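You operate a simulated robot arm through the tools that you are given. There is no shell and no other tool. Be economical: measure what you need, move in short steps, check, and stop when the job is done.

Carry out the task below with a simulated two-armed robot. There is one attempt and no reset: what you move stays moved.

Task
Take the blue brush and leave it on top of the white sheet with a blue tab. Take the yellow-band medium vial from the white nest and put it in the tray with blue grips. Put the red-band medium vial from the steel nest on top of the yellow filter. Pick up the pack with a teal knob with one hand, pass it to the other hand and put it on the top of the door cabinet. Put the steel block marked s on the top of the drawer cabinet away on the top of the setting bench. Shut the pads drawer. Take the green-band large vial and put it on the top of the door cabinet. The order is free. Set down upright: red-band medium vial, pack with a teal knob, green-band large vial.

It is judged by the outcome, as a careful person would: the job done as asked, and still so three seconds after it is handed in. It fails if anything else is knocked over, pushed out of place, dropped, spilled or broken. Flat cloth is picked up by pressing the open fingertips on it (5 to 10 N) and closing them slowly along it; thin cloth reads only 2 to 8 mm in the jaws.

Robot
Two 7-joint arms with four-finger grippers on one trunk, on a base that drives. Base frame: it is fixed to the floor where the robot stands at the start and does not move with it; the origin is under the middle of the robot, x ahead of it, y to its left, z up. Readings come in cm, degrees, newtons and seconds.
The left shoulder is at the start at [3.8, 9.6, 117.1], the right one opposite. With the tool pointing down near the work surface each hand reaches from about 30 to 84 cm from the robot's upright axis, wherever it stands, measured 20 degrees to its own side. Places, roughly: blue brush (10x5x7 cm) [60, 20, 90]; green-band large vial (4x4x8 cm) [370, -590, 90]; pack with a teal knob (9x14x13 cm) [380, -540, 90]; pads drawer [340, -540, 30]; red-band medium vial (3x3x7 cm) [350, -480, 80]; steel block marked S [350, -550, 100]; top of the door cabinet [380, -750, 90]; top of the setting bench [380, -650, 90]; tray with blue grips (30x16x5 cm) [390, -190, 90]; white sheet with a blue tab (18x11x4 cm) [90, 10, 90]; yellow filter [200, -800, 100]; yellow-band medium vial (3x3x7 cm) [360, -400, 90]. Payload 3.67 kg a hand.
Tool frame (each hand has its own): the origin (TCP) lies between the finger pads and is the grasp point; the fingertips stand 2.8 cm ahead of it; z points along the fingers, y is the line along which they close. Largest opening 11.2 cm; the body of the gripper starts 7.3 cm behind the TCP.
Orientation is that of the tool frame in the base frame, as [roll, pitch, yaw] about the fixed x, y, z axes, in that order (R = Rz(yaw) Ry(pitch) Rx(roll)). With the fingers straight down and closing along the base's y, the tool's x points along the base's -x, its y along +y and its z along -z.

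Tools
- The arms move only by the tool jog_arm. It takes "left_rows", "right_rows" or both (then of equal length, played together; a hand with none holds still); each is a list that holds one entry, the list of rows, each a list of 7 numbers: the shift along the base's x, y, z in units of 150 mm (1.0 is 150 mm), then the turn, a rotation vector about the base's x, y, z in units of 180 degrees (1.0 is 180 degrees), then the finger opening in mm, from 0 to 112. In form: [[[dx, dy, dz, ax, ay, az, jaw], ...]]. A call has 1 to 10 rows; each row is the pose to reach, as a shift and turn from the pose commanded when the call began. A call with a number of a shift or a turn outside -1 to 1 is refused whole. Each row takes 0.2 s and may step no farther than 5 cm and 8.6 degrees from the row before; otherwise, or with a gripper value out of range, the whole call is refused. A pose out of reach is approached as far as the arm can. The call stops where the force on the tool passes 40 N (or 10 N more than at its start, if that is more) or the arm is blocked; 0.2 s more then pass. The fingers move at their own pace and stop on an object; they squeeze with about 28 N. The grip force told is the motor's: it shows also when the fingers shut on nothing. Time passes only in rows, and 0.2 s behind the last, so rows that repeat a pose let the fingers close. The reply holds the time, the measured pose of the TCP, the force on the tool along the base axes, the opening and the grip force, in the units named above and with some noise, with the torque about the TCP (base axes, N m) and any sound that the robot's microphone picked up.
- Cameras (640 x 400 px; columns grow to the right, rows downward): "scene" is now at [10.45, -8.36, 140.27]; the picture's right is [0.20, -0.98, -0.06], its down [-0.44, -0.03, -0.90] and it looks along [0.88, 0.21, -0.44] (base axes); focal length 278 px, centre (320, 200). "left" rides on the left gripper at [6, 1.8, -10.4] in its tool frame; the picture's right is [-0.29, 0.96, 0.00], its down [-0.80, -0.24, -0.55] and it looks along [-0.53, -0.16, 0.83] (tool axes); focal length 234 px, centre (320, 200). "right" rides on the right gripper at [6, -1.8, -10.4] in its tool frame; the picture's right is [0.29, 0.96, 0.00], its down [-0.80, 0.24, -0.55] and it looks along [-0.53, 0.16, 0.83] (tool axes); focal length 234 px, centre (320, 200). There is no depth. A picture from a camera that has moved, and an enlarged one, comes with that camera's place and axes in the base frame and with its lens.
- get_image(camera): a new picture of that camera. No time passes.
- raise_lower(by): slides the trunk up (or, below 0, down) by that many cm; the arms and the scene camera ride with it, the base frame stays. It gives what a move gives, with no picture.
- drive_base(legs): drives the robot by 1 to 6 legs, each [ahead, left, turn to the left] in cm, cm and degrees, along the robot's own axes; the way and the turn of a leg run together, so that a leg with both is an arc; at most 150 cm and 180 degrees a leg. The arms and the cameras ride along, it lands a little off, and it stops where it bumps. It gives what a move gives.
- aim_head(pan, tilt): turns the head with the scene camera to pan (to the left, within 86 degrees either way) and tilt (down, from -29 to 69), counted from straight ahead of the robot. It gives what a move gives.
- enlarge(camera, box): a new picture of the part [left, top, right, bottom] of that camera's present view, enlarged. No time passes.
- finish_job(): hands the job in; it is judged then, once.

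Go step by step. Nothing tells you exact positions but the pictures and the camera data: compare them with the known pose of the tool, close in by small moves and look again before you grip or let go. The budget is 207 turns and 202 pictures, counting those below and the enlarged ones. Unless the task says otherwise, let go and move clear before handing in.

The tools are called by a JSON object that holds its "api" and its "payload". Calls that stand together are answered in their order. jog_arm: Moves the arms, as the interface text tells. Its arguments: {"type":"object","properties":{"left_rows":{"type":"array","items":{"type":"array","items":{"type":"array","items":{"type":"number"}}}},"right_rows":{"type":"array","items":{"type":"array","items":{"type":"array","items":{"type":"number"}}}}},"required":[]} The other tools are called the same way: raise_lower (by) slides the trunk up or down; drive_base (legs) drives the base; aim_head (pan, tilt) turns the head that bears the scene camera; get_image (camera) takes a picture; enlarge (camera, box) takes an enlarged picture of a part of a camera's view; finish_job () hands the job in.

At the start:

```text
clock: 0.0
left_eef_pos: [50.65, 24.66, 101.18]
left_orientation: [178.6, 0.5, 178.5]
left_ft_force: [0.4, 0.4, -0.4]
left_torque: [-0.02, 0.01, -0.02]
left_gripper_width: 11.2
left_grasp_force: 0.1
right_eef_pos: [55.85, -18.63, 117.0]
right_orientation: [178.7, 0.5, 179.1]
right_ft_force: [-0.9, 0.4, -0.1]
right_torque: [0.0, 0.0, 0.01]
right_gripper_width: 11.22
right_grasp_force: 0.1
trunk travel left (down, up): [-27.5, 23.9]
robot x, y, heading: [-0.07, -0.65, -0.7]
head pan, tilt: [12.4, 27.0]
```

scene: 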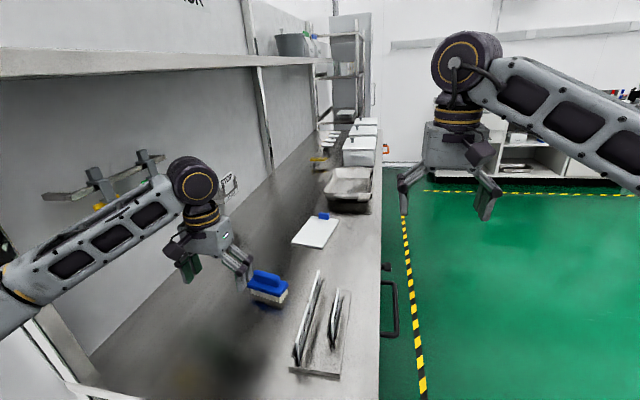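
right: 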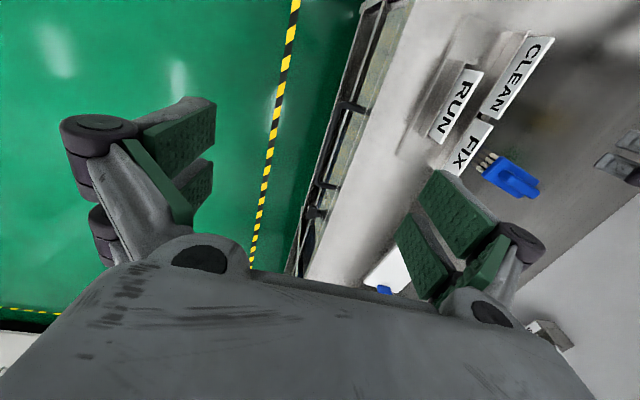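
left: 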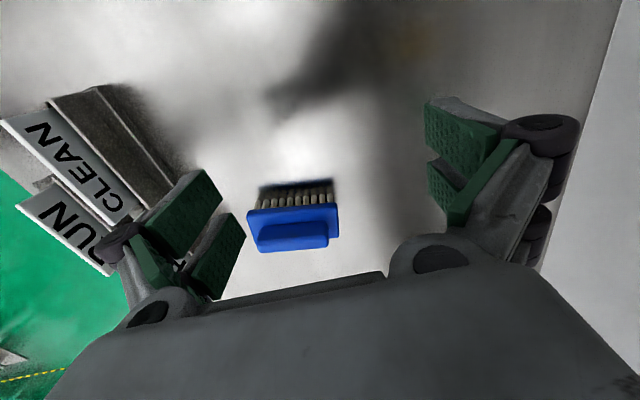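

I see the brush near [60, 18.6] on the bench and the white sheet around [88, 12]. I'll look closer at both before gripping.

{"api": "enlarge", "payload": {"camera": "left", "box": [200, 140, 400, 265]}}

{"api": "enlarge", "payload": {"camera": "scene", "box": [220, 180, 380, 320]}}

```text
3.20 times, centred on (300, 202) of left
camera zoom: at [44.5, 26.42, 111.55], right [0.31, 0.95, 0.03], down [0.79, -0.27, 0.55], along [0.53, -0.15, -0.83], focal length 749 px, centre (384, 192)
```

zoom: 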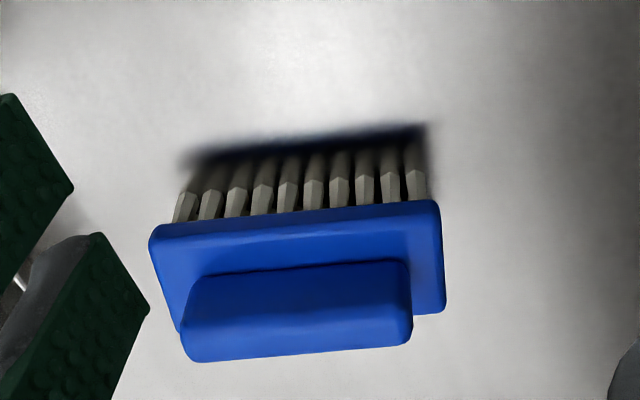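

```text
2.86 times, centred on (300, 250) of scene
camera zoom: at [10.45, -8.36, 140.27], right [0.2, -0.98, -0.06], down [-0.44, -0.03, -0.9], along [0.88, 0.21, -0.44], focal length 796 px, centre (377, 57)
```

zoom: 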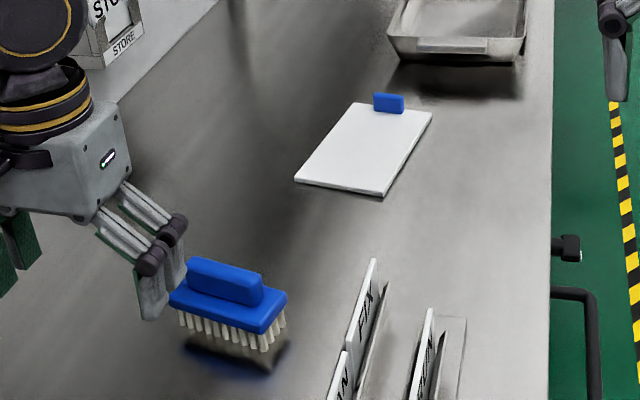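

The brush handle top is about [61, 18.6, 92], its long axis turned ~14° from y. I'll move the left hand above it and turn it so the jaws close across the short side.

{"api": "jog_arm", "payload": {"left_rows": [[[0.069, -0.04, 0.03, 0, 0, 0.043, 100], [0.138, -0.081, 0.06, 0, 0, 0.086, 100], [0.207, -0.121, 0.06, 0, 0, 0.129, 100], [0.276, -0.162, 0.06, 0, 0, 0.172, 100], [0.345, -0.202, 0.06, 0, 0, 0.215, 100], [0.414, -0.242, 0.06, 0, 0, 0.258, 100], [0.483, -0.283, 0.06, 0, 0, 0.302, 100], [0.552, -0.323, 0.06, 0, 0, 0.345, 100], [0.621, -0.364, 0.06, 0, 0, 0.388, 100], [0.69, -0.404, 0.06, 0, 0, 0.431, 100]]]}}

{"api": "get_image", "payload": {"camera": "left"}}

{"api": "get_image", "payload": {"camera": "scene"}}

```text
clock: 0.4
left_eef_pos: [54.34, 27.2, 97.83]
left_orientation: [-176.9, 1.0, -179.9]
left_ft_force: [1.3, 1.8, 0.4]
left_torque: [-0.01, 0.02, -0.02]
left_gripper_width: 10.0
left_grasp_force: 0.0
right_eef_pos: [56.47, -13.78, 117.3]
right_orientation: [-176.1, 1.5, 175.5]
right_ft_force: [0.7, -0.6, 0.7]
right_torque: [0.15, 0.1, -0.02]
right_gripper_width: 11.2
right_grasp_force: 0.1
trunk travel left (down, up): [-27.5, 23.9]
robot x, y, heading: [2.13, -3.17, -3.8]
head pan, tilt: [12.4, 27.0]
stopped in row 1 (right hand): the arm was blocked; the commanded pose is now the measured one
```

```text
196 pictures are left
camera left: at [47.99, 29.58, 108.05], right [0.29, 0.96, -0.04], down [0.79, -0.21, 0.58], along [0.55, -0.2, -0.81], focal length 234 px, centre (320, 200)
```

left: 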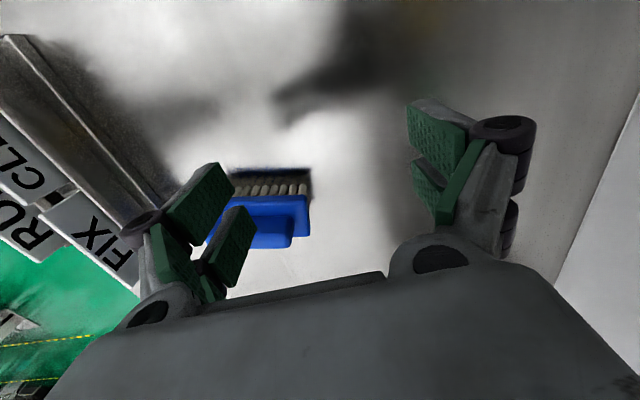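

```text
195 pictures are left
camera scene: at [11.33, -11.28, 140.32], right [0.15, -0.99, -0.06], down [-0.44, -0.01, -0.9], along [0.89, 0.16, -0.43], focal length 278 px, centre (320, 200)
```

scene: 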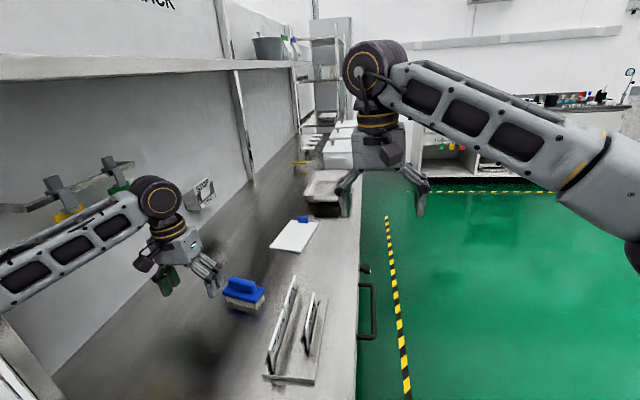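

The base itself shifted and the right hand reported a block, which is odd. I'll hold still for a moment and look around.

{"api": "jog_arm", "payload": {"left_rows": [[[0, 0, 0.05, 0, 0, 0, 100], [0, 0, 0.05, 0, 0, 0, 100]]]}}

{"api": "aim_head", "payload": {"pan": 40, "tilt": 60}}

{"api": "get_image", "payload": {"camera": "scene"}}

```text
clock: 0.7
left_eef_pos: [55.56, 28.03, 95.56]
left_orientation: [-174.4, 0.6, 177.8]
left_ft_force: [0.0, 0.3, 0.6]
left_torque: [-0.01, 0.01, -0.01]
left_gripper_width: 9.97
left_grasp_force: 0.0
right_eef_pos: [57.04, -11.13, 116.59]
right_orientation: [-173.4, 1.4, 174.4]
right_ft_force: [0.5, -1.5, -0.2]
right_torque: [0.07, 0.11, -0.01]
right_gripper_width: 11.19
right_grasp_force: 0.1
trunk travel left (down, up): [-27.5, 23.9]
robot x, y, heading: [2.12, -4.28, -4.8]
head pan, tilt: [12.4, 27.0]
stopped in row 1 (right hand): the arm was blocked; the commanded pose is now the measured one
```

```text
clock: 1.7
left_eef_pos: [55.45, 27.8, 95.95]
left_orientation: [-174.5, 0.9, 177.6]
left_ft_force: [-1.2, -0.3, 0.3]
left_torque: [-0.02, 0.0, -0.03]
left_gripper_width: 10.0
left_grasp_force: 0.0
right_eef_pos: [56.45, -11.35, 116.59]
right_orientation: [-173.5, 1.4, 174.4]
right_ft_force: [-0.1, -0.9, -1.2]
right_torque: [0.01, 0.02, 0.0]
right_gripper_width: 11.16
right_grasp_force: 0.1
trunk travel left (down, up): [-27.5, 23.9]
robot x, y, heading: [1.9, -4.26, -5.0]
head pan, tilt: [40.0, 60.0]
```

```text
194 pictures are left
camera scene: at [8.04, -9.89, 135.78], right [0.57, -0.82, -0.05], down [-0.7, -0.46, -0.54], along [0.42, 0.35, -0.84], focal length 278 px, centre (320, 200)
```

scene: 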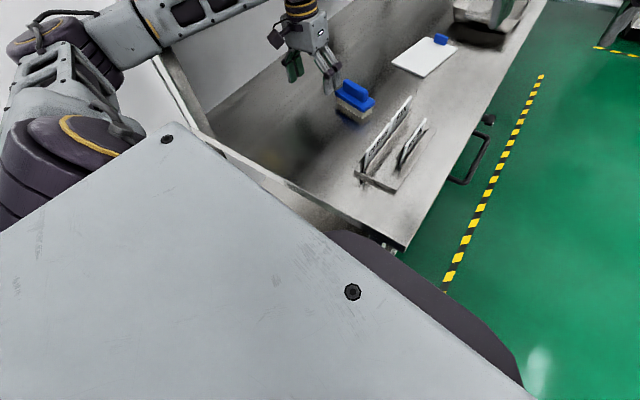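

The base is nosed against the bench corner and got pushed. I'll back off, raise the trunk, and then work from the aisle side of this bench.

{"api": "drive_base", "payload": {"legs": [[-12, 0, 0]]}}

{"api": "raise_lower", "payload": {"by": 12}}

{"api": "get_image", "payload": {"camera": "scene"}}

```text
clock: 2.4
left_eef_pos: [58.11, 30.72, 90.85]
left_orientation: [-169.5, 1.4, 174.0]
left_ft_force: [2.5, 3.9, 9.1]
left_torque: [-0.51, 0.09, 0.05]
left_gripper_width: 11.09
left_grasp_force: 6.1
right_eef_pos: [57.35, -7.69, 115.07]
right_orientation: [-168.0, 2.6, 172.2]
right_ft_force: [1.7, -4.3, 0.6]
right_torque: [0.35, 0.13, -0.09]
right_gripper_width: 11.2
right_grasp_force: 0.1
trunk travel left (down, up): [-27.5, 23.9]
robot x, y, heading: [2.43, -6.68, -7.6]
head pan, tilt: [40.0, 60.0]
stopped in leg 1: the robot was blocked; the commanded pose is now the measured one
```

```text
clock: 2.8
left_eef_pos: [59.07, 33.94, 88.31]
left_orientation: [-167.6, 1.4, 174.9]
left_ft_force: [6.1, 9.6, 11.9]
left_torque: [0.2, 0.2, -0.31]
left_gripper_width: 10.96
left_grasp_force: 1.9
right_eef_pos: [57.53, -6.5, 114.33]
right_orientation: [-164.4, 4.0, 174.3]
right_ft_force: [3.6, -3.7, -0.3]
right_torque: [0.36, 0.33, -0.05]
right_gripper_width: 11.22
right_grasp_force: 0.1
trunk travel left (down, up): [-27.8, 23.6]
robot x, y, heading: [2.56, -6.66, -8.0]
head pan, tilt: [40.0, 60.0]
stopped: the arm was blocked; the commanded pose is now the measured one
```

```text
193 pictures are left
camera scene: at [9.07, -15.57, 136.37], right [0.53, -0.85, -0.07], down [-0.73, -0.41, -0.55], along [0.43, 0.34, -0.84], focal length 278 px, centre (320, 200)
```

scene: 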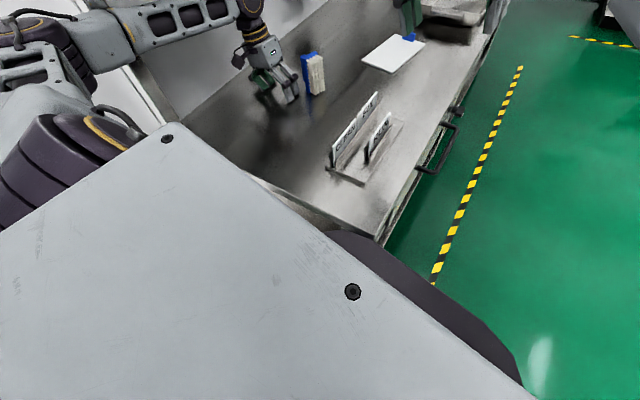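

Both arms keep drifting left and the robot keeps reporting being blocked. I need to find the contact before I command anything else.

{"api": "get_image", "payload": {"camera": "left"}}

{"api": "get_image", "payload": {"camera": "right"}}

{"api": "enlarge", "payload": {"camera": "scene", "box": [200, 0, 480, 200]}}

```text
192 pictures are left
camera left: at [53.3, 38.48, 97.96], right [0.38, 0.9, -0.2], down [0.77, -0.18, 0.61], along [0.52, -0.38, -0.76], focal length 234 px, centre (320, 200)
```

left: 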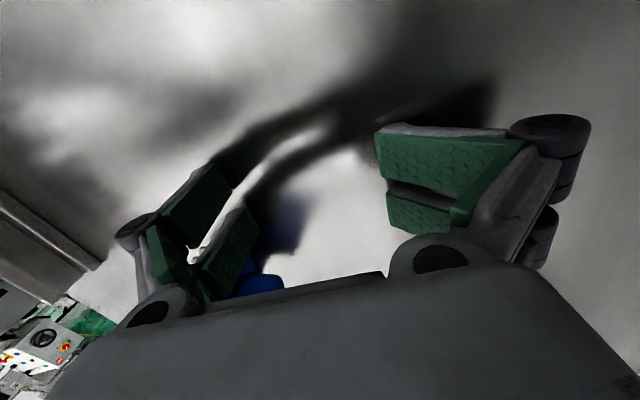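

```text
191 pictures are left
camera right: at [50.92, -4.84, 124.43], right [-0.18, 0.94, -0.28], down [0.79, 0.3, 0.52], along [0.58, -0.13, -0.8], focal length 234 px, centre (320, 200)
```

right: 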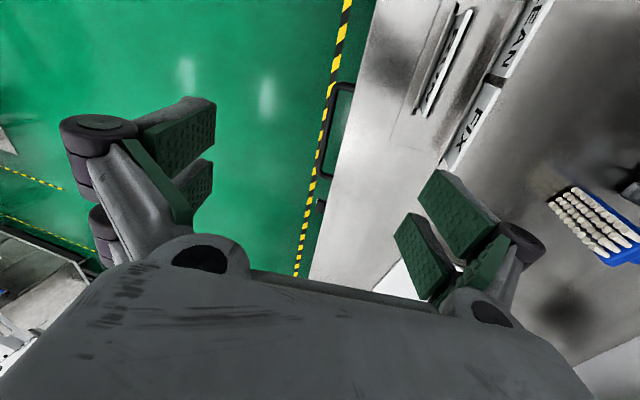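

```text
2.00 times, centred on (340, 100) of scene
camera zoom: at [9.07, -15.57, 136.37], right [0.53, -0.85, -0.07], down [-0.73, -0.41, -0.55], along [0.43, 0.34, -0.84], focal length 557 px, centre (280, 400)
```

zoom: 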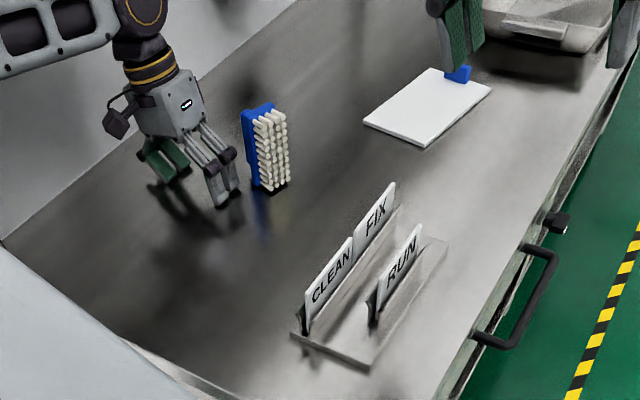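

The brush got tipped by the left fingers; the arms swing only when I command moves. I'll look at the left side for what the body or arm is pressing on.

{"api": "aim_head", "payload": {"pan": 80, "tilt": 30}}

{"api": "get_image", "payload": {"camera": "scene"}}

{"api": "aim_head", "payload": {"pan": -40, "tilt": 40}}

{"api": "get_image", "payload": {"camera": "scene"}}

```text
clock: 3.8
left_eef_pos: [59.09, 33.51, 88.08]
left_orientation: [-167.0, 1.4, 174.9]
left_ft_force: [12.0, 4.5, 20.9]
left_torque: [0.0, 0.28, 0.24]
left_gripper_width: 10.86
left_grasp_force: 1.2
right_eef_pos: [57.1, -6.52, 114.37]
right_orientation: [-164.1, 4.6, 174.7]
right_ft_force: [-0.4, -0.3, -0.3]
right_torque: [0.01, -0.02, 0.01]
right_gripper_width: 11.17
right_grasp_force: 0.1
trunk travel left (down, up): [-27.8, 23.6]
robot x, y, heading: [2.78, -6.4, -8.3]
head pan, tilt: [80.0, 30.0]
```

```text
189 pictures are left
camera scene: at [5.66, -10.69, 140.84], right [0.95, -0.31, -0.02], down [-0.15, -0.4, -0.91], along [0.28, 0.86, -0.42], focal length 278 px, centre (320, 200)
```

scene: 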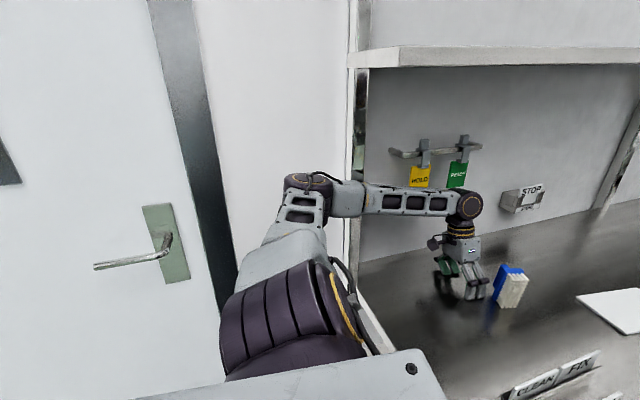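

```text
clock: 5.8
left_eef_pos: [58.99, 33.31, 88.12]
left_orientation: [-166.9, 1.4, 174.7]
left_ft_force: [12.1, 6.3, 25.2]
left_torque: [-0.08, 0.28, 0.46]
left_gripper_width: 10.88
left_grasp_force: 0.9
right_eef_pos: [57.05, -6.52, 114.52]
right_orientation: [-164.1, 4.5, 174.5]
right_ft_force: [0.4, 0.4, 0.2]
right_torque: [0.01, 0.0, 0.0]
right_gripper_width: 11.22
right_grasp_force: 0.0
trunk travel left (down, up): [-27.8, 23.6]
robot x, y, heading: [2.61, -6.97, -8.3]
head pan, tilt: [-40.0, 40.0]
```

```text
188 pictures are left
camera scene: at [8.35, -25.37, 138.03], right [-0.75, -0.66, -0.07], down [-0.42, 0.55, -0.73], along [0.52, -0.51, -0.68], focal length 278 px, centre (320, 200)
```

scene: 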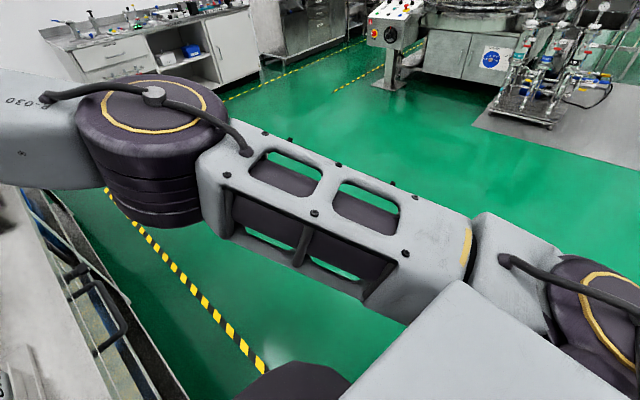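

The left fingertips now press the bench (z ≈ 85.4). I'll lift the left hand a little alone and see whether it obeys.

{"api": "jog_arm", "payload": {"left_rows": [[[0, 0, 0.1, 0, 0, 0, 110], [0, 0, 0.2, 0, 0, 0, 110], [0, 0, 0.3, 0, 0, 0, 110]]]}}

```text
clock: 6.2
left_eef_pos: [59.25, 33.67, 87.84]
left_orientation: [-161.2, 4.2, 172.9]
left_ft_force: [-17.9, -37.0, 165.0]
left_torque: [-2.86, 4.29, -2.79]
left_gripper_width: 10.7
left_grasp_force: 0.0
right_eef_pos: [58.73, -10.99, 115.12]
right_orientation: [-160.5, 6.5, 174.2]
right_ft_force: [-2.6, -1.3, 1.1]
right_torque: [0.14, -0.21, 0.05]
right_gripper_width: 11.2
right_grasp_force: 0.1
trunk travel left (down, up): [-27.8, 23.6]
robot x, y, heading: [2.96, -7.26, -8.9]
head pan, tilt: [-40.0, 40.0]
stopped in row 1 (left hand): the arm was blocked; the commanded pose is now the measured one
```

Commands aren't followed, yet holding is stable. I'll test with a single right-hand row to learn what happens.

{"api": "jog_arm", "payload": {"right_rows": [[[0, 0, 0.05, 0, 0, 0, 112]]]}}

{"api": "aim_head", "payload": {"pan": 0, "tilt": 69}}

{"api": "get_image", "payload": {"camera": "scene"}}

```text
clock: 6.4
left_eef_pos: [60.0, 33.25, 87.79]
left_orientation: [-156.4, 7.1, 170.6]
left_ft_force: [-4.6, 0.2, 184.5]
left_torque: [6.54, 2.44, -5.03]
left_gripper_width: 10.59
left_grasp_force: 0.0
right_eef_pos: [62.23, -17.95, 114.62]
right_orientation: [-157.6, 6.3, 173.2]
right_ft_force: [0.9, -2.7, 1.9]
right_torque: [0.26, -0.04, 0.01]
right_gripper_width: 11.16
right_grasp_force: 0.1
trunk travel left (down, up): [-27.8, 23.6]
robot x, y, heading: [1.93, -7.19, -8.6]
head pan, tilt: [-40.0, 40.0]
stopped in row 1 (left hand): the force on the tool passed its limit at 193 N (the readings are from after the stop); the commanded pose is now the measured one
```

```text
clock: 7.5
left_eef_pos: [60.1, 33.32, 88.07]
left_orientation: [-154.5, 7.9, 170.7]
left_ft_force: [-50.4, -73.3, 236.7]
left_torque: [19.03, 0.61, 4.58]
left_gripper_width: 10.51
left_grasp_force: 0.0
right_eef_pos: [62.03, -16.44, 114.49]
right_orientation: [-156.6, 6.9, 173.3]
right_ft_force: [-0.2, 0.1, 0.9]
right_torque: [0.0, -0.05, 0.03]
right_gripper_width: 11.21
right_grasp_force: 0.0
trunk travel left (down, up): [-27.8, 23.6]
robot x, y, heading: [2.23, -7.56, -8.4]
head pan, tilt: [0.0, 68.8]
```

```text
187 pictures are left
camera scene: at [5.29, -20.67, 135.15], right [-0.15, -0.98, -0.1], down [-0.91, 0.17, -0.38], along [0.39, 0.03, -0.92], focal length 278 px, centre (320, 200)
```

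scene: 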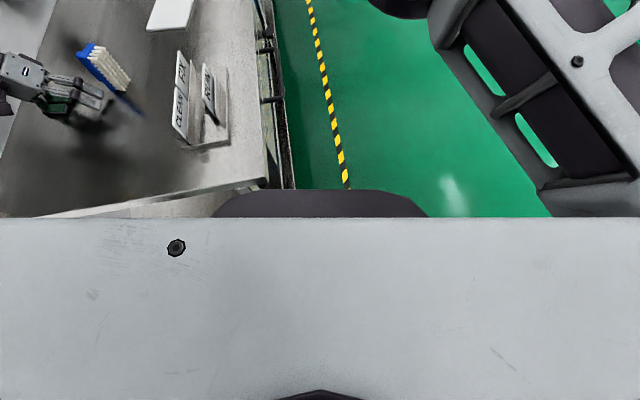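

The left hand presses hard on the bench. I'll command a firm lift of the left hand to unload it.

{"api": "jog_arm", "payload": {"left_rows": [[[0, 0, 0.33, 0, 0, 0, 105], [0, 0, 0.66, 0, 0, 0, 105], [0, 0, 0.99, 0, 0, 0, 105]]]}}

```text
clock: 7.8
left_eef_pos: [60.74, 33.57, 88.72]
left_orientation: [-150.2, 11.9, 167.3]
left_ft_force: [20.6, -28.2, 197.0]
left_torque: [15.84, -0.92, -2.23]
left_gripper_width: 10.61
left_grasp_force: 0.0
right_eef_pos: [64.35, -22.08, 112.32]
right_orientation: [-152.4, 4.7, 172.5]
right_ft_force: [-1.5, -0.7, 0.5]
right_torque: [0.11, -0.06, 0.01]
right_gripper_width: 11.13
right_grasp_force: 0.0
trunk travel left (down, up): [-27.8, 23.6]
robot x, y, heading: [0.99, -7.52, -7.9]
head pan, tilt: [0.0, 68.8]
stopped in row 1 (left hand): the arm was blocked; the commanded pose is now the measured one
```

Each command tilts both hands by the same amount, so something structural is off. I'll look at the shoulders on both sides and straight ahead.

{"api": "aim_head", "payload": {"pan": 0, "tilt": 0}}

{"api": "get_image", "payload": {"camera": "scene"}}

{"api": "aim_head", "payload": {"pan": 86, "tilt": 65}}

{"api": "get_image", "payload": {"camera": "scene"}}

{"api": "aim_head", "payload": {"pan": -86, "tilt": 50}}

{"api": "get_image", "payload": {"camera": "scene"}}

{"api": "get_image", "payload": {"camera": "right"}}

```text
clock: 9.2
left_eef_pos: [60.74, 33.48, 88.88]
left_orientation: [-149.2, 11.1, 167.1]
left_ft_force: [-45.2, -56.2, 227.9]
left_torque: [18.07, -0.47, 3.46]
left_gripper_width: 10.61
left_grasp_force: 0.1
right_eef_pos: [64.48, -21.43, 112.61]
right_orientation: [-152.5, 4.9, 172.0]
right_ft_force: [-0.1, 0.3, -0.2]
right_torque: [0.03, -0.02, -0.05]
right_gripper_width: 11.19
right_grasp_force: 0.0
trunk travel left (down, up): [-27.8, 23.6]
robot x, y, heading: [1.73, -7.29, -8.1]
head pan, tilt: [0.0, 0.0]
```

```text
186 pictures are left
camera scene: at [8.21, -21.61, 145.1], right [-0.14, -0.99, -0.09], down [0.03, 0.09, -1.0], along [0.99, -0.14, 0.02], focal length 278 px, centre (320, 200)
```

scene: 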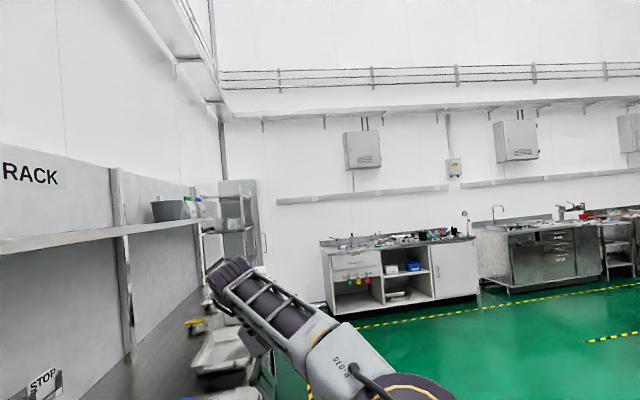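

```text
clock: 10.8
left_eef_pos: [60.77, 33.84, 88.87]
left_orientation: [-149.3, 11.2, 167.2]
left_ft_force: [-46.0, -58.5, 228.3]
left_torque: [18.16, -0.47, 3.47]
left_gripper_width: 10.6
left_grasp_force: 0.1
right_eef_pos: [64.5, -21.44, 112.73]
right_orientation: [-152.4, 5.0, 171.8]
right_ft_force: [-0.7, -0.5, 0.9]
right_torque: [-0.04, -0.03, 0.03]
right_gripper_width: 11.19
right_grasp_force: 0.0
trunk travel left (down, up): [-27.8, 23.6]
robot x, y, heading: [1.28, -7.4, -8.1]
head pan, tilt: [85.9, 65.0]
```

```text
185 pictures are left
camera scene: at [0.91, -13.43, 135.93], right [0.98, -0.21, 0.01], down [-0.18, -0.84, -0.51], along [0.12, 0.49, -0.86], focal length 278 px, centre (320, 200)
```

scene: 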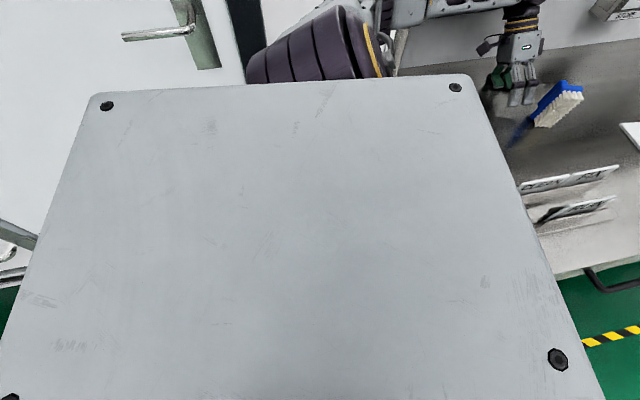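

```text
clock: 13.4
left_eef_pos: [61.04, 33.77, 88.82]
left_orientation: [-149.6, 11.3, 167.3]
left_ft_force: [-34.5, -46.9, 224.8]
left_torque: [18.01, -0.49, 2.61]
left_gripper_width: 10.62
left_grasp_force: 0.0
right_eef_pos: [64.63, -21.56, 112.61]
right_orientation: [-152.6, 5.1, 171.9]
right_ft_force: [0.8, 0.5, 0.2]
right_torque: [-0.02, 0.02, 0.04]
right_gripper_width: 11.21
right_grasp_force: 0.2
trunk travel left (down, up): [-27.8, 23.6]
robot x, y, heading: [1.91, -7.51, -8.1]
head pan, tilt: [-85.9, 50.0]
```

```text
184 pictures are left
camera scene: at [-0.86, -27.19, 136.47], right [-1.0, 0.07, -0.03], down [0.07, 0.82, -0.57], along [-0.02, -0.57, -0.82], focal length 278 px, centre (320, 200)
```

scene: 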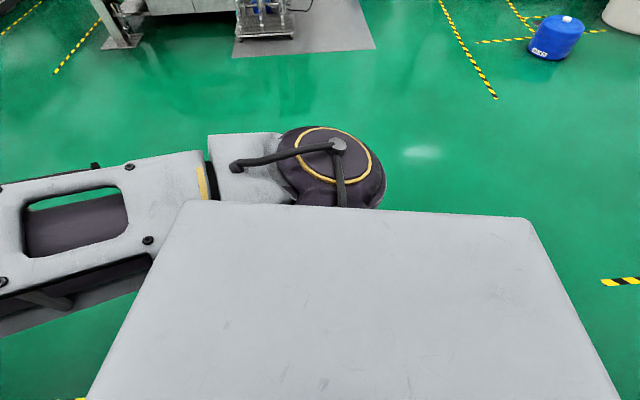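

```text
183 pictures are left
camera right: at [58.16, -17.44, 122.22], right [-0.12, 0.88, -0.47], down [0.82, 0.36, 0.45], along [0.56, -0.32, -0.76], focal length 234 px, centre (320, 200)
```

right: 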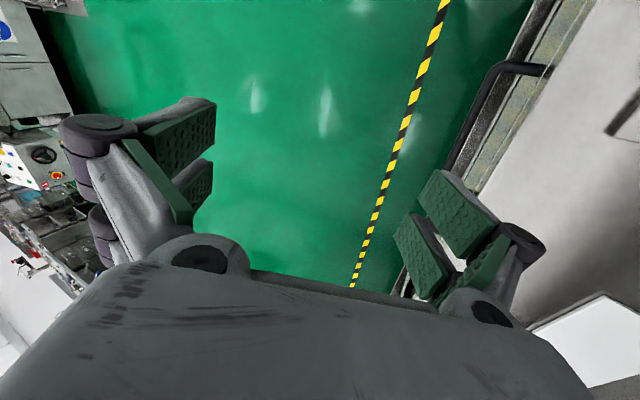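

The camera shows the whole body leaning about 5° to the right, and every call seems to add a bias that tilts both hands. I'll counter it: lift the left hand and turn both hands back about x.

{"api": "jog_arm", "payload": {"left_rows": [[[0, 0, 0.33, 0.045, 0, 0, 105]]], "right_rows": [[[0, 0, 0.1, 0.045, 0, 0, 112]]]}}

```text
clock: 13.7
left_eef_pos: [61.88, 34.23, 89.15]
left_orientation: [-148.2, 14.6, 163.6]
left_ft_force: [-15.3, -48.8, 192.4]
left_torque: [14.68, -1.67, 0.94]
left_gripper_width: 10.6
left_grasp_force: 0.2
right_eef_pos: [65.22, -24.22, 109.62]
right_orientation: [-150.7, 2.7, 169.5]
right_ft_force: [-0.7, 0.1, 0.5]
right_torque: [0.0, -0.02, 0.04]
right_gripper_width: 11.16
right_grasp_force: 0.1
trunk travel left (down, up): [-27.8, 23.6]
robot x, y, heading: [0.62, -8.04, -7.6]
head pan, tilt: [-85.9, 50.0]
stopped in row 1 (left hand): the arm was blocked; the commanded pose is now the measured one
```

{"api": "get_image", "payload": {"camera": "scene"}}

```text
182 pictures are left
camera scene: at [-0.93, -26.57, 136.48], right [-1.0, 0.06, -0.02], down [0.07, 0.81, -0.58], along [-0.02, -0.58, -0.82], focal length 278 px, centre (320, 200)
```

scene: 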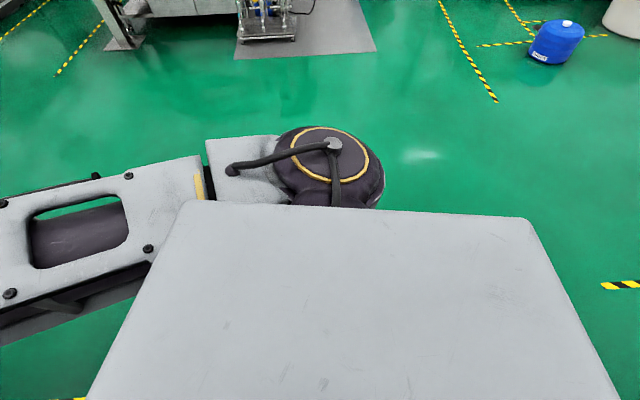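

Lean persists at 5°. I'll try backing the base away again with a longer leg to see whether it is physically wedged.

{"api": "drive_base", "payload": {"legs": [[-40, 0, 0]]}}

```text
clock: 14.4
left_eef_pos: [63.82, 31.99, 89.91]
left_orientation: [-144.1, 23.3, 151.7]
left_ft_force: [-41.5, 13.6, 76.8]
left_torque: [5.85, -1.29, 3.28]
left_gripper_width: 10.62
left_grasp_force: 0.1
right_eef_pos: [62.95, -24.09, 107.21]
right_orientation: [-146.1, 4.2, 161.4]
right_ft_force: [0.7, 2.5, 0.2]
right_torque: [-0.18, 0.05, 0.02]
right_gripper_width: 11.17
right_grasp_force: 0.1
trunk travel left (down, up): [-27.8, 23.6]
robot x, y, heading: [-0.2, -8.17, -7.4]
head pan, tilt: [-85.9, 50.0]
stopped in leg 1: the robot was blocked; the commanded pose is now the measured one
```

{"api": "aim_head", "payload": {"pan": 0, "tilt": 30}}

{"api": "get_image", "payload": {"camera": "scene"}}

```text
clock: 16.0
left_eef_pos: [64.02, 32.04, 89.88]
left_orientation: [-143.8, 22.9, 152.6]
left_ft_force: [-41.3, -19.6, 134.4]
left_torque: [9.77, -2.8, 2.64]
left_gripper_width: 10.65
left_grasp_force: 0.0
right_eef_pos: [63.45, -25.02, 107.63]
right_orientation: [-146.8, 4.4, 161.0]
right_ft_force: [-0.6, -0.5, -0.7]
right_torque: [0.03, -0.04, 0.0]
right_gripper_width: 11.22
right_grasp_force: 0.0
trunk travel left (down, up): [-27.8, 23.6]
robot x, y, heading: [0.54, -8.15, -7.8]
head pan, tilt: [0.0, 30.0]
```

```text
181 pictures are left
camera scene: at [7.53, -20.25, 140.19], right [-0.13, -0.99, -0.08], down [-0.47, 0.13, -0.87], along [0.87, -0.08, -0.48], focal length 278 px, centre (320, 200)
```

scene: 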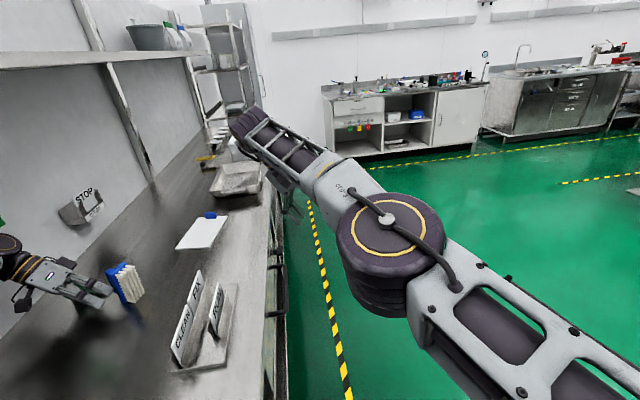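

{"api": "raise_lower", "payload": {"by": 20}}

```text
clock: 16.4
left_eef_pos: [65.59, 31.1, 89.98]
left_orientation: [-143.2, 28.1, 145.5]
left_ft_force: [-34.0, 8.3, 60.2]
left_torque: [4.24, -1.4, 2.64]
left_gripper_width: 10.68
left_grasp_force: 0.0
right_eef_pos: [63.39, -24.19, 106.35]
right_orientation: [-144.8, 5.7, 157.9]
right_ft_force: [1.5, 3.1, -0.5]
right_torque: [-0.24, 0.03, 0.04]
right_gripper_width: 11.19
right_grasp_force: 0.2
trunk travel left (down, up): [-27.9, 23.4]
robot x, y, heading: [-0.42, -8.63, -7.4]
head pan, tilt: [0.0, 30.0]
stopped: the arm was blocked; the commanded pose is now the measured one
```

{"api": "aim_head", "payload": {"pan": 70, "tilt": 40}}

{"api": "get_image", "payload": {"camera": "scene"}}

{"api": "aim_head", "payload": {"pan": -20, "tilt": 69}}

{"api": "get_image", "payload": {"camera": "scene"}}

{"api": "get_image", "payload": {"camera": "left"}}

```text
clock: 17.8
left_eef_pos: [65.86, 31.13, 90.06]
left_orientation: [-142.9, 27.4, 146.7]
left_ft_force: [-52.2, -9.1, 146.8]
left_torque: [10.14, -4.1, 3.18]
left_gripper_width: 10.52
left_grasp_force: 0.1
right_eef_pos: [63.48, -25.94, 106.79]
right_orientation: [-145.5, 5.7, 157.2]
right_ft_force: [0.9, -0.3, -0.5]
right_torque: [0.01, 0.01, 0.0]
right_gripper_width: 11.18
right_grasp_force: 0.0
trunk travel left (down, up): [-27.9, 23.4]
robot x, y, heading: [0.38, -8.26, -8.2]
head pan, tilt: [70.0, 40.0]
```

```text
180 pictures are left
camera scene: at [2.83, -10.3, 139.19], right [0.88, -0.48, -0.01], down [-0.28, -0.51, -0.81], along [0.38, 0.71, -0.59], focal length 278 px, centre (320, 200)
```

scene: 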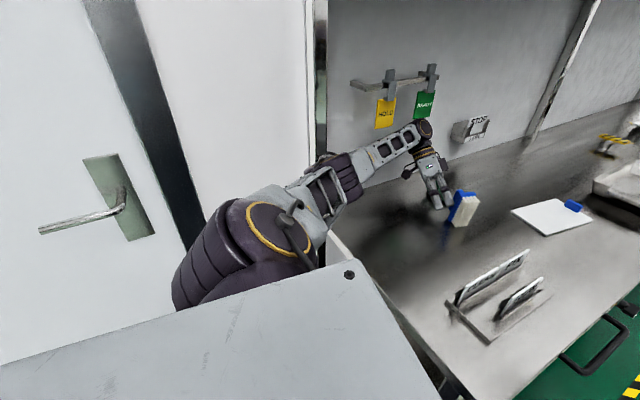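

```text
clock: 19.4
left_eef_pos: [65.97, 31.13, 90.13]
left_orientation: [-143.0, 27.5, 146.6]
left_ft_force: [-47.3, -10.6, 126.3]
left_torque: [8.7, -3.49, 2.87]
left_gripper_width: 10.54
left_grasp_force: 0.0
right_eef_pos: [63.47, -25.76, 106.89]
right_orientation: [-145.4, 5.9, 157.0]
right_ft_force: [0.7, -0.5, 0.3]
right_torque: [0.03, 0.05, 0.03]
right_gripper_width: 11.2
right_grasp_force: 0.0
trunk travel left (down, up): [-27.9, 23.4]
robot x, y, heading: [0.21, -8.51, -8.4]
head pan, tilt: [-20.0, 68.8]
```

```text
179 pictures are left
camera scene: at [3.68, -19.94, 134.94], right [-0.48, -0.88, -0.07], down [-0.81, 0.47, -0.36], along [0.35, -0.11, -0.93], focal length 278 px, centre (320, 200)
```

scene: 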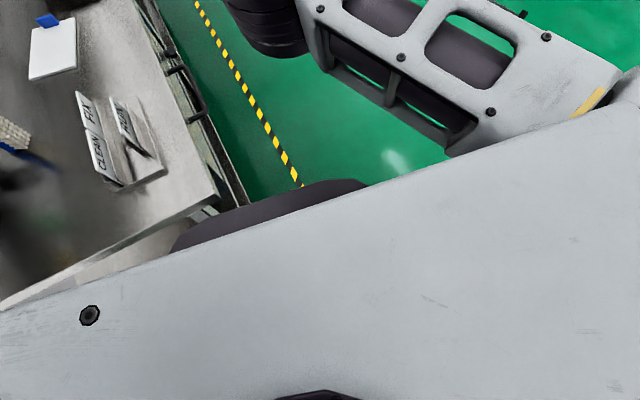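

```text
178 pictures are left
camera left: at [62.93, 42.36, 93.72], right [0.86, 0.35, -0.38], down [0.44, -0.12, 0.89], along [0.27, -0.93, -0.26], focal length 234 px, centre (320, 200)
```

left: 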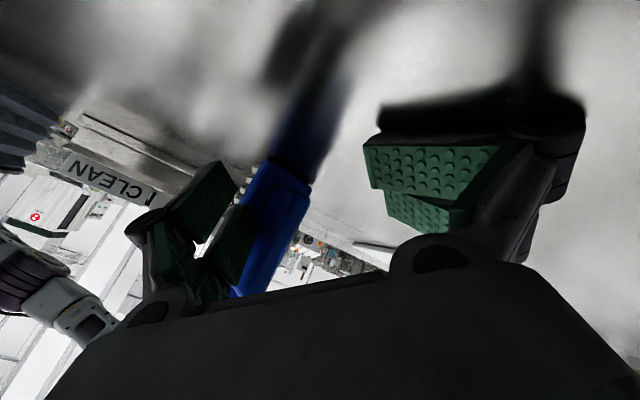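

The left arm has sagged onto the bench. I'll try freeing the base sideways into the aisle with a short move.

{"api": "drive_base", "payload": {"legs": [[0, -12, 0]]}}

```text
clock: 20.2
left_eef_pos: [68.45, 30.1, 90.34]
left_orientation: [-141.6, 33.6, 140.2]
left_ft_force: [-43.1, 5.3, 74.8]
left_torque: [4.82, -2.27, 2.8]
left_gripper_width: 10.58
left_grasp_force: 0.0
right_eef_pos: [63.79, -26.98, 105.29]
right_orientation: [-143.6, 7.9, 153.3]
right_ft_force: [0.5, 1.1, 0.0]
right_torque: [-0.06, 0.06, 0.0]
right_gripper_width: 11.2
right_grasp_force: 0.1
trunk travel left (down, up): [-27.9, 23.4]
robot x, y, heading: [0.29, -10.1, -10.1]
head pan, tilt: [-20.0, 68.8]
stopped in leg 1: the robot was blocked; the commanded pose is now the measured one
```

{"api": "jog_arm", "payload": {"left_rows": [[[-0.1, 0.0, 0.31, 0, 0, 0, 105]]], "right_rows": [[[0, 0, 0.33, 0, 0, 0, 112]]]}}

{"api": "aim_head", "payload": {"pan": 0, "tilt": 40}}

{"api": "get_image", "payload": {"camera": "scene"}}

```text
clock: 20.5
left_eef_pos: [69.64, 29.43, 90.58]
left_orientation: [-139.0, 35.2, 140.9]
left_ft_force: [-49.5, 10.7, 110.2]
left_torque: [7.24, -3.74, 3.6]
left_gripper_width: 10.67
left_grasp_force: 0.1
right_eef_pos: [63.85, -28.25, 105.56]
right_orientation: [-142.6, 9.3, 150.8]
right_ft_force: [0.3, -0.3, 0.7]
right_torque: [0.08, -0.01, -0.03]
right_gripper_width: 11.18
right_grasp_force: 0.1
right hand out of reach, approached as far as the arm can: row 1
trunk travel left (down, up): [-27.9, 23.4]
robot x, y, heading: [1.28, -10.87, -11.8]
head pan, tilt: [-20.0, 68.8]
stopped in row 1 (left hand): the arm was blocked; the commanded pose is now the measured one
```

```text
clock: 21.4
left_eef_pos: [69.91, 29.5, 90.58]
left_orientation: [-139.3, 34.9, 141.0]
left_ft_force: [-42.8, 2.2, 137.2]
left_torque: [8.59, -5.08, 2.69]
left_gripper_width: 10.5
left_grasp_force: 0.0
right_eef_pos: [64.17, -26.87, 105.54]
right_orientation: [-142.6, 8.8, 151.9]
right_ft_force: [-0.3, -0.2, 1.0]
right_torque: [0.0, -0.01, -0.01]
right_gripper_width: 11.2
right_grasp_force: 0.1
trunk travel left (down, up): [-27.9, 23.4]
robot x, y, heading: [0.75, -10.88, -11.5]
head pan, tilt: [0.0, 40.0]
```

```text
177 pictures are left
camera scene: at [8.44, -15.49, 138.29], right [-0.2, -0.98, -0.03], down [-0.61, 0.14, -0.78], along [0.77, -0.14, -0.63], focal length 278 px, centre (320, 200)
```

scene: 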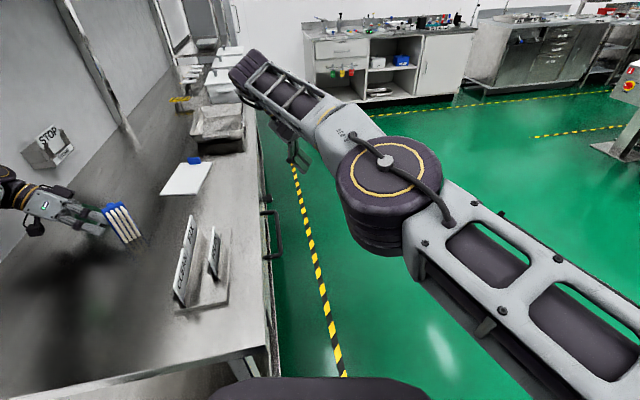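

The lean is shrinking as the base moves right and turns clockwise, so it was wedged on its left. I'll keep easing it right.

{"api": "drive_base", "payload": {"legs": [[0, -15, 0]]}}

{"api": "get_image", "payload": {"camera": "scene"}}

```text
clock: 22.3
left_eef_pos: [71.04, 29.35, 90.75]
left_orientation: [-138.8, 36.5, 141.2]
left_ft_force: [-10.4, -4.0, 22.7]
left_torque: [1.08, -0.54, 0.43]
left_gripper_width: 10.7
left_grasp_force: 0.0
right_eef_pos: [65.36, -27.18, 104.34]
right_orientation: [-141.2, 8.3, 152.5]
right_ft_force: [0.4, -0.6, 0.3]
right_torque: [0.0, 0.03, 0.01]
right_gripper_width: 11.22
right_grasp_force: 0.1
trunk travel left (down, up): [-27.9, 23.4]
robot x, y, heading: [0.2, -12.9, -11.1]
head pan, tilt: [0.0, 40.0]
stopped in leg 1: the force on the tool passed its limit at 169 N (the readings are from after the stop); the commanded pose is now the measured one
```

```text
176 pictures are left
camera scene: at [10.25, -15.48, 138.13], right [-0.19, -0.98, 0.0], down [-0.63, 0.13, -0.77], along [0.75, -0.15, -0.64], focal length 278 px, centre (320, 200)
```

scene: 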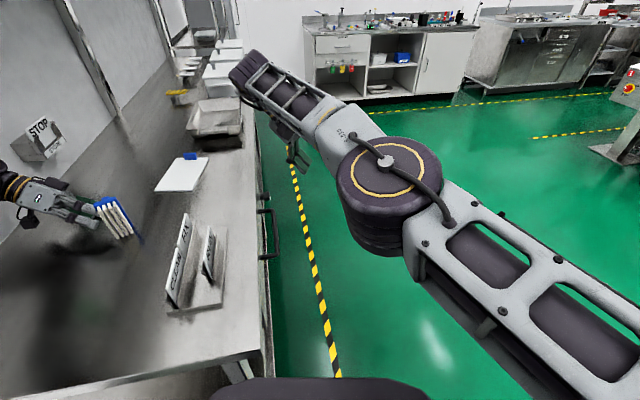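

The robot is level now and the left hand's load dropped to 23 N. I'll lift the left hand.

{"api": "jog_arm", "payload": {"left_rows": [[[0, 0, 0.1, 0, 0, 0, 105], [0, 0, 0.2, 0, 0, 0, 105], [0, 0, 0.3, 0, 0, 0, 105], [0, 0, 0.4, 0, 0, 0, 105], [0, 0, 0.5, 0, 0, 0, 105]]]}}

```text
clock: 23.5
left_eef_pos: [71.46, 29.2, 97.13]
left_orientation: [-138.2, 35.6, 141.7]
left_ft_force: [-0.3, 0.5, 0.3]
left_torque: [0.0, 0.05, 0.01]
left_gripper_width: 10.5
left_grasp_force: 0.0
right_eef_pos: [65.91, -27.04, 104.15]
right_orientation: [-141.0, 8.0, 152.5]
right_ft_force: [0.1, 0.3, 0.2]
right_torque: [0.01, 0.01, 0.02]
right_gripper_width: 11.2
right_grasp_force: 0.1
trunk travel left (down, up): [-27.9, 23.4]
robot x, y, heading: [0.72, -12.44, -11.3]
head pan, tilt: [0.0, 40.0]
```

Control is back. I'll raise the trunk and move the base out into the aisle.

{"api": "raise_lower", "payload": {"by": 15}}

{"api": "drive_base", "payload": {"legs": [[0, -15, 0]]}}

{"api": "aim_head", "payload": {"pan": 30, "tilt": 50}}

{"api": "get_image", "payload": {"camera": "scene"}}

```text
clock: 25.3
left_eef_pos: [69.52, 29.47, 104.68]
left_orientation: [-133.3, 29.6, 143.8]
left_ft_force: [-0.3, 0.1, 0.3]
left_torque: [0.03, -0.01, 0.04]
left_gripper_width: 10.51
left_grasp_force: 0.1
right_eef_pos: [66.47, -26.38, 118.88]
right_orientation: [-140.6, 8.1, 152.6]
right_ft_force: [-0.2, 0.4, 0.4]
right_torque: [0.01, -0.02, 0.0]
right_gripper_width: 11.21
right_grasp_force: 0.1
trunk travel left (down, up): [-42.9, 8.4]
robot x, y, heading: [0.42, -12.98, -11.1]
head pan, tilt: [0.0, 40.0]
```

```text
clock: 25.9
left_eef_pos: [69.04, 28.97, 104.5]
left_orientation: [-133.2, 29.2, 143.8]
left_ft_force: [0.1, 0.9, -0.3]
left_torque: [0.01, 0.0, -0.03]
left_gripper_width: 10.49
left_grasp_force: 0.1
right_eef_pos: [65.95, -26.69, 119.13]
right_orientation: [-140.8, 8.2, 152.5]
right_ft_force: [-1.2, -0.4, 0.2]
right_torque: [0.02, 0.02, 0.0]
right_gripper_width: 11.19
right_grasp_force: 0.1
trunk travel left (down, up): [-42.9, 8.4]
robot x, y, heading: [0.52, -12.45, -11.0]
head pan, tilt: [0.0, 40.0]
stopped in leg 1: the robot was blocked; the commanded pose is now the measured one
```

```text
clock: 26.9
left_eef_pos: [69.06, 28.97, 104.53]
left_orientation: [-133.2, 29.3, 143.8]
left_ft_force: [-0.4, -0.1, 0.7]
left_torque: [0.02, -0.04, 0.0]
left_gripper_width: 10.49
left_grasp_force: 0.1
right_eef_pos: [66.05, -26.64, 119.1]
right_orientation: [-140.8, 8.1, 152.4]
right_ft_force: [0.4, 0.0, 0.4]
right_torque: [-0.01, 0.03, 0.03]
right_gripper_width: 11.22
right_grasp_force: 0.0
trunk travel left (down, up): [-42.9, 8.4]
robot x, y, heading: [0.49, -13.15, -10.9]
head pan, tilt: [30.0, 50.0]
```

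```text
175 pictures are left
camera scene: at [9.98, -10.71, 151.7], right [0.32, -0.95, 0.0], down [-0.73, -0.25, -0.64], along [0.61, 0.21, -0.77], focal length 278 px, centre (320, 200)
```

scene: 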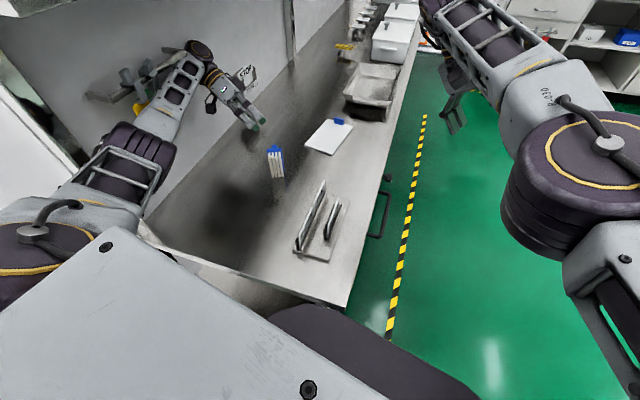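

The left hand rose only half as far as the trunk, so the left arm may be touching the wall hooks. I'll zoom in.

{"api": "enlarge", "payload": {"camera": "scene", "box": [0, 0, 320, 200]}}

{"api": "enlarge", "payload": {"camera": "scene", "box": [160, 200, 480, 400]}}

{"api": "get_image", "payload": {"camera": "left"}}

```text
2.00 times, centred on (160, 100) of scene
camera zoom: at [9.98, -10.71, 151.7], right [0.32, -0.95, 0.0], down [-0.73, -0.25, -0.64], along [0.61, 0.21, -0.77], focal length 557 px, centre (640, 400)
```

zoom: 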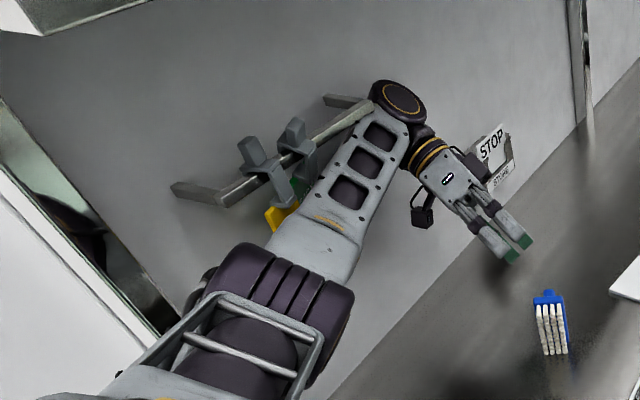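

```text
2.00 times, centred on (320, 300) of scene
camera zoom: at [9.98, -10.71, 151.7], right [0.32, -0.95, 0.0], down [-0.73, -0.25, -0.64], along [0.61, 0.21, -0.77], focal length 557 px, centre (320, 0)
```

zoom: 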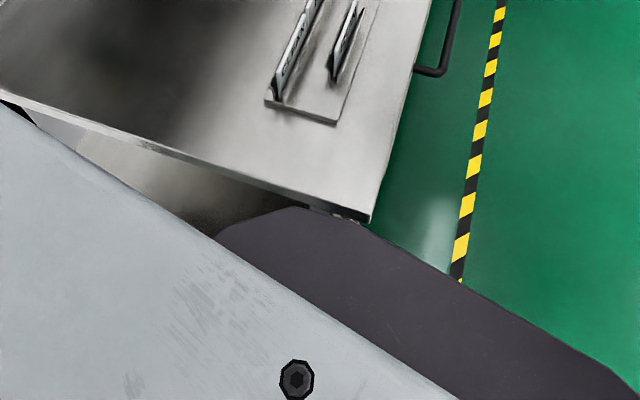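

```text
172 pictures are left
camera left: at [67.76, 40.84, 106.69], right [0.87, 0.18, -0.47], down [0.48, -0.06, 0.87], along [0.13, -0.98, -0.14], focal length 234 px, centre (320, 200)
```

left: 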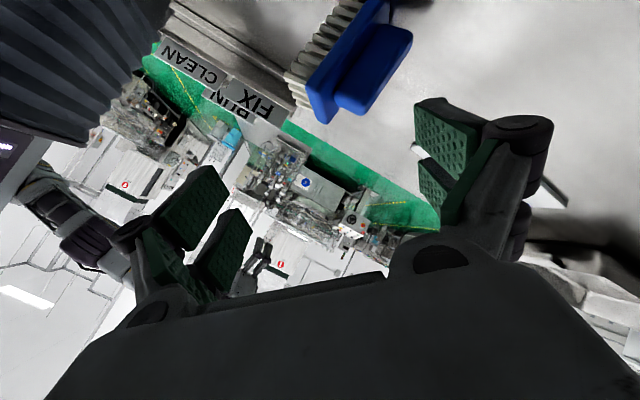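

The left wrist is close to the wall under the hook rail. I'll lower the trunk back a bit, then pull the left hand away from the wall.

{"api": "raise_lower", "payload": {"by": -8}}

{"api": "jog_arm", "payload": {"left_rows": [[[0, -0.15, 0, 0, 0, 0, 105], [0, -0.3, 0, 0, 0, 0, 105], [0, -0.45, 0.0, 0, 0, 0, 105], [0, -0.6, 0.05, 0, 0, 0, 105], [0, -0.75, 0.1, 0, 0, 0, 105]]]}}

{"api": "get_image", "payload": {"camera": "scene"}}

```text
clock: 28.1
left_eef_pos: [69.06, 28.86, 96.72]
left_orientation: [-133.6, 29.5, 143.6]
left_ft_force: [-0.6, 0.1, 0.7]
left_torque: [-0.01, -0.01, 0.02]
left_gripper_width: 10.48
left_grasp_force: 0.1
right_eef_pos: [65.86, -26.79, 111.2]
right_orientation: [-140.8, 8.2, 152.5]
right_ft_force: [-0.7, 0.4, -0.7]
right_torque: [0.02, 0.0, 0.0]
right_gripper_width: 11.19
right_grasp_force: 0.1
trunk travel left (down, up): [-34.9, 16.4]
robot x, y, heading: [0.41, -12.65, -11.2]
head pan, tilt: [30.0, 50.0]
```

```text
clock: 29.3
left_eef_pos: [69.0, 17.58, 98.27]
left_orientation: [-133.6, 29.4, 143.8]
left_ft_force: [0.3, -0.3, 0.1]
left_torque: [-0.01, 0.0, 0.0]
left_gripper_width: 10.49
left_grasp_force: 0.0
right_eef_pos: [65.81, -26.92, 111.1]
right_orientation: [-140.9, 8.2, 152.6]
right_ft_force: [0.1, 0.6, -0.4]
right_torque: [-0.01, 0.0, 0.0]
right_gripper_width: 11.19
right_grasp_force: 0.0
trunk travel left (down, up): [-34.9, 16.4]
robot x, y, heading: [0.67, -13.24, -11.2]
head pan, tilt: [30.0, 50.0]
```

```text
171 pictures are left
camera scene: at [9.78, -10.92, 143.65], right [0.32, -0.95, 0.0], down [-0.73, -0.25, -0.64], along [0.61, 0.21, -0.77], focal length 278 px, centre (320, 200)
```

scene: 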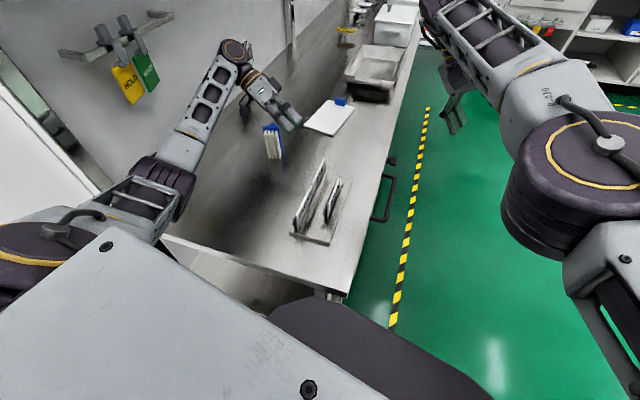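

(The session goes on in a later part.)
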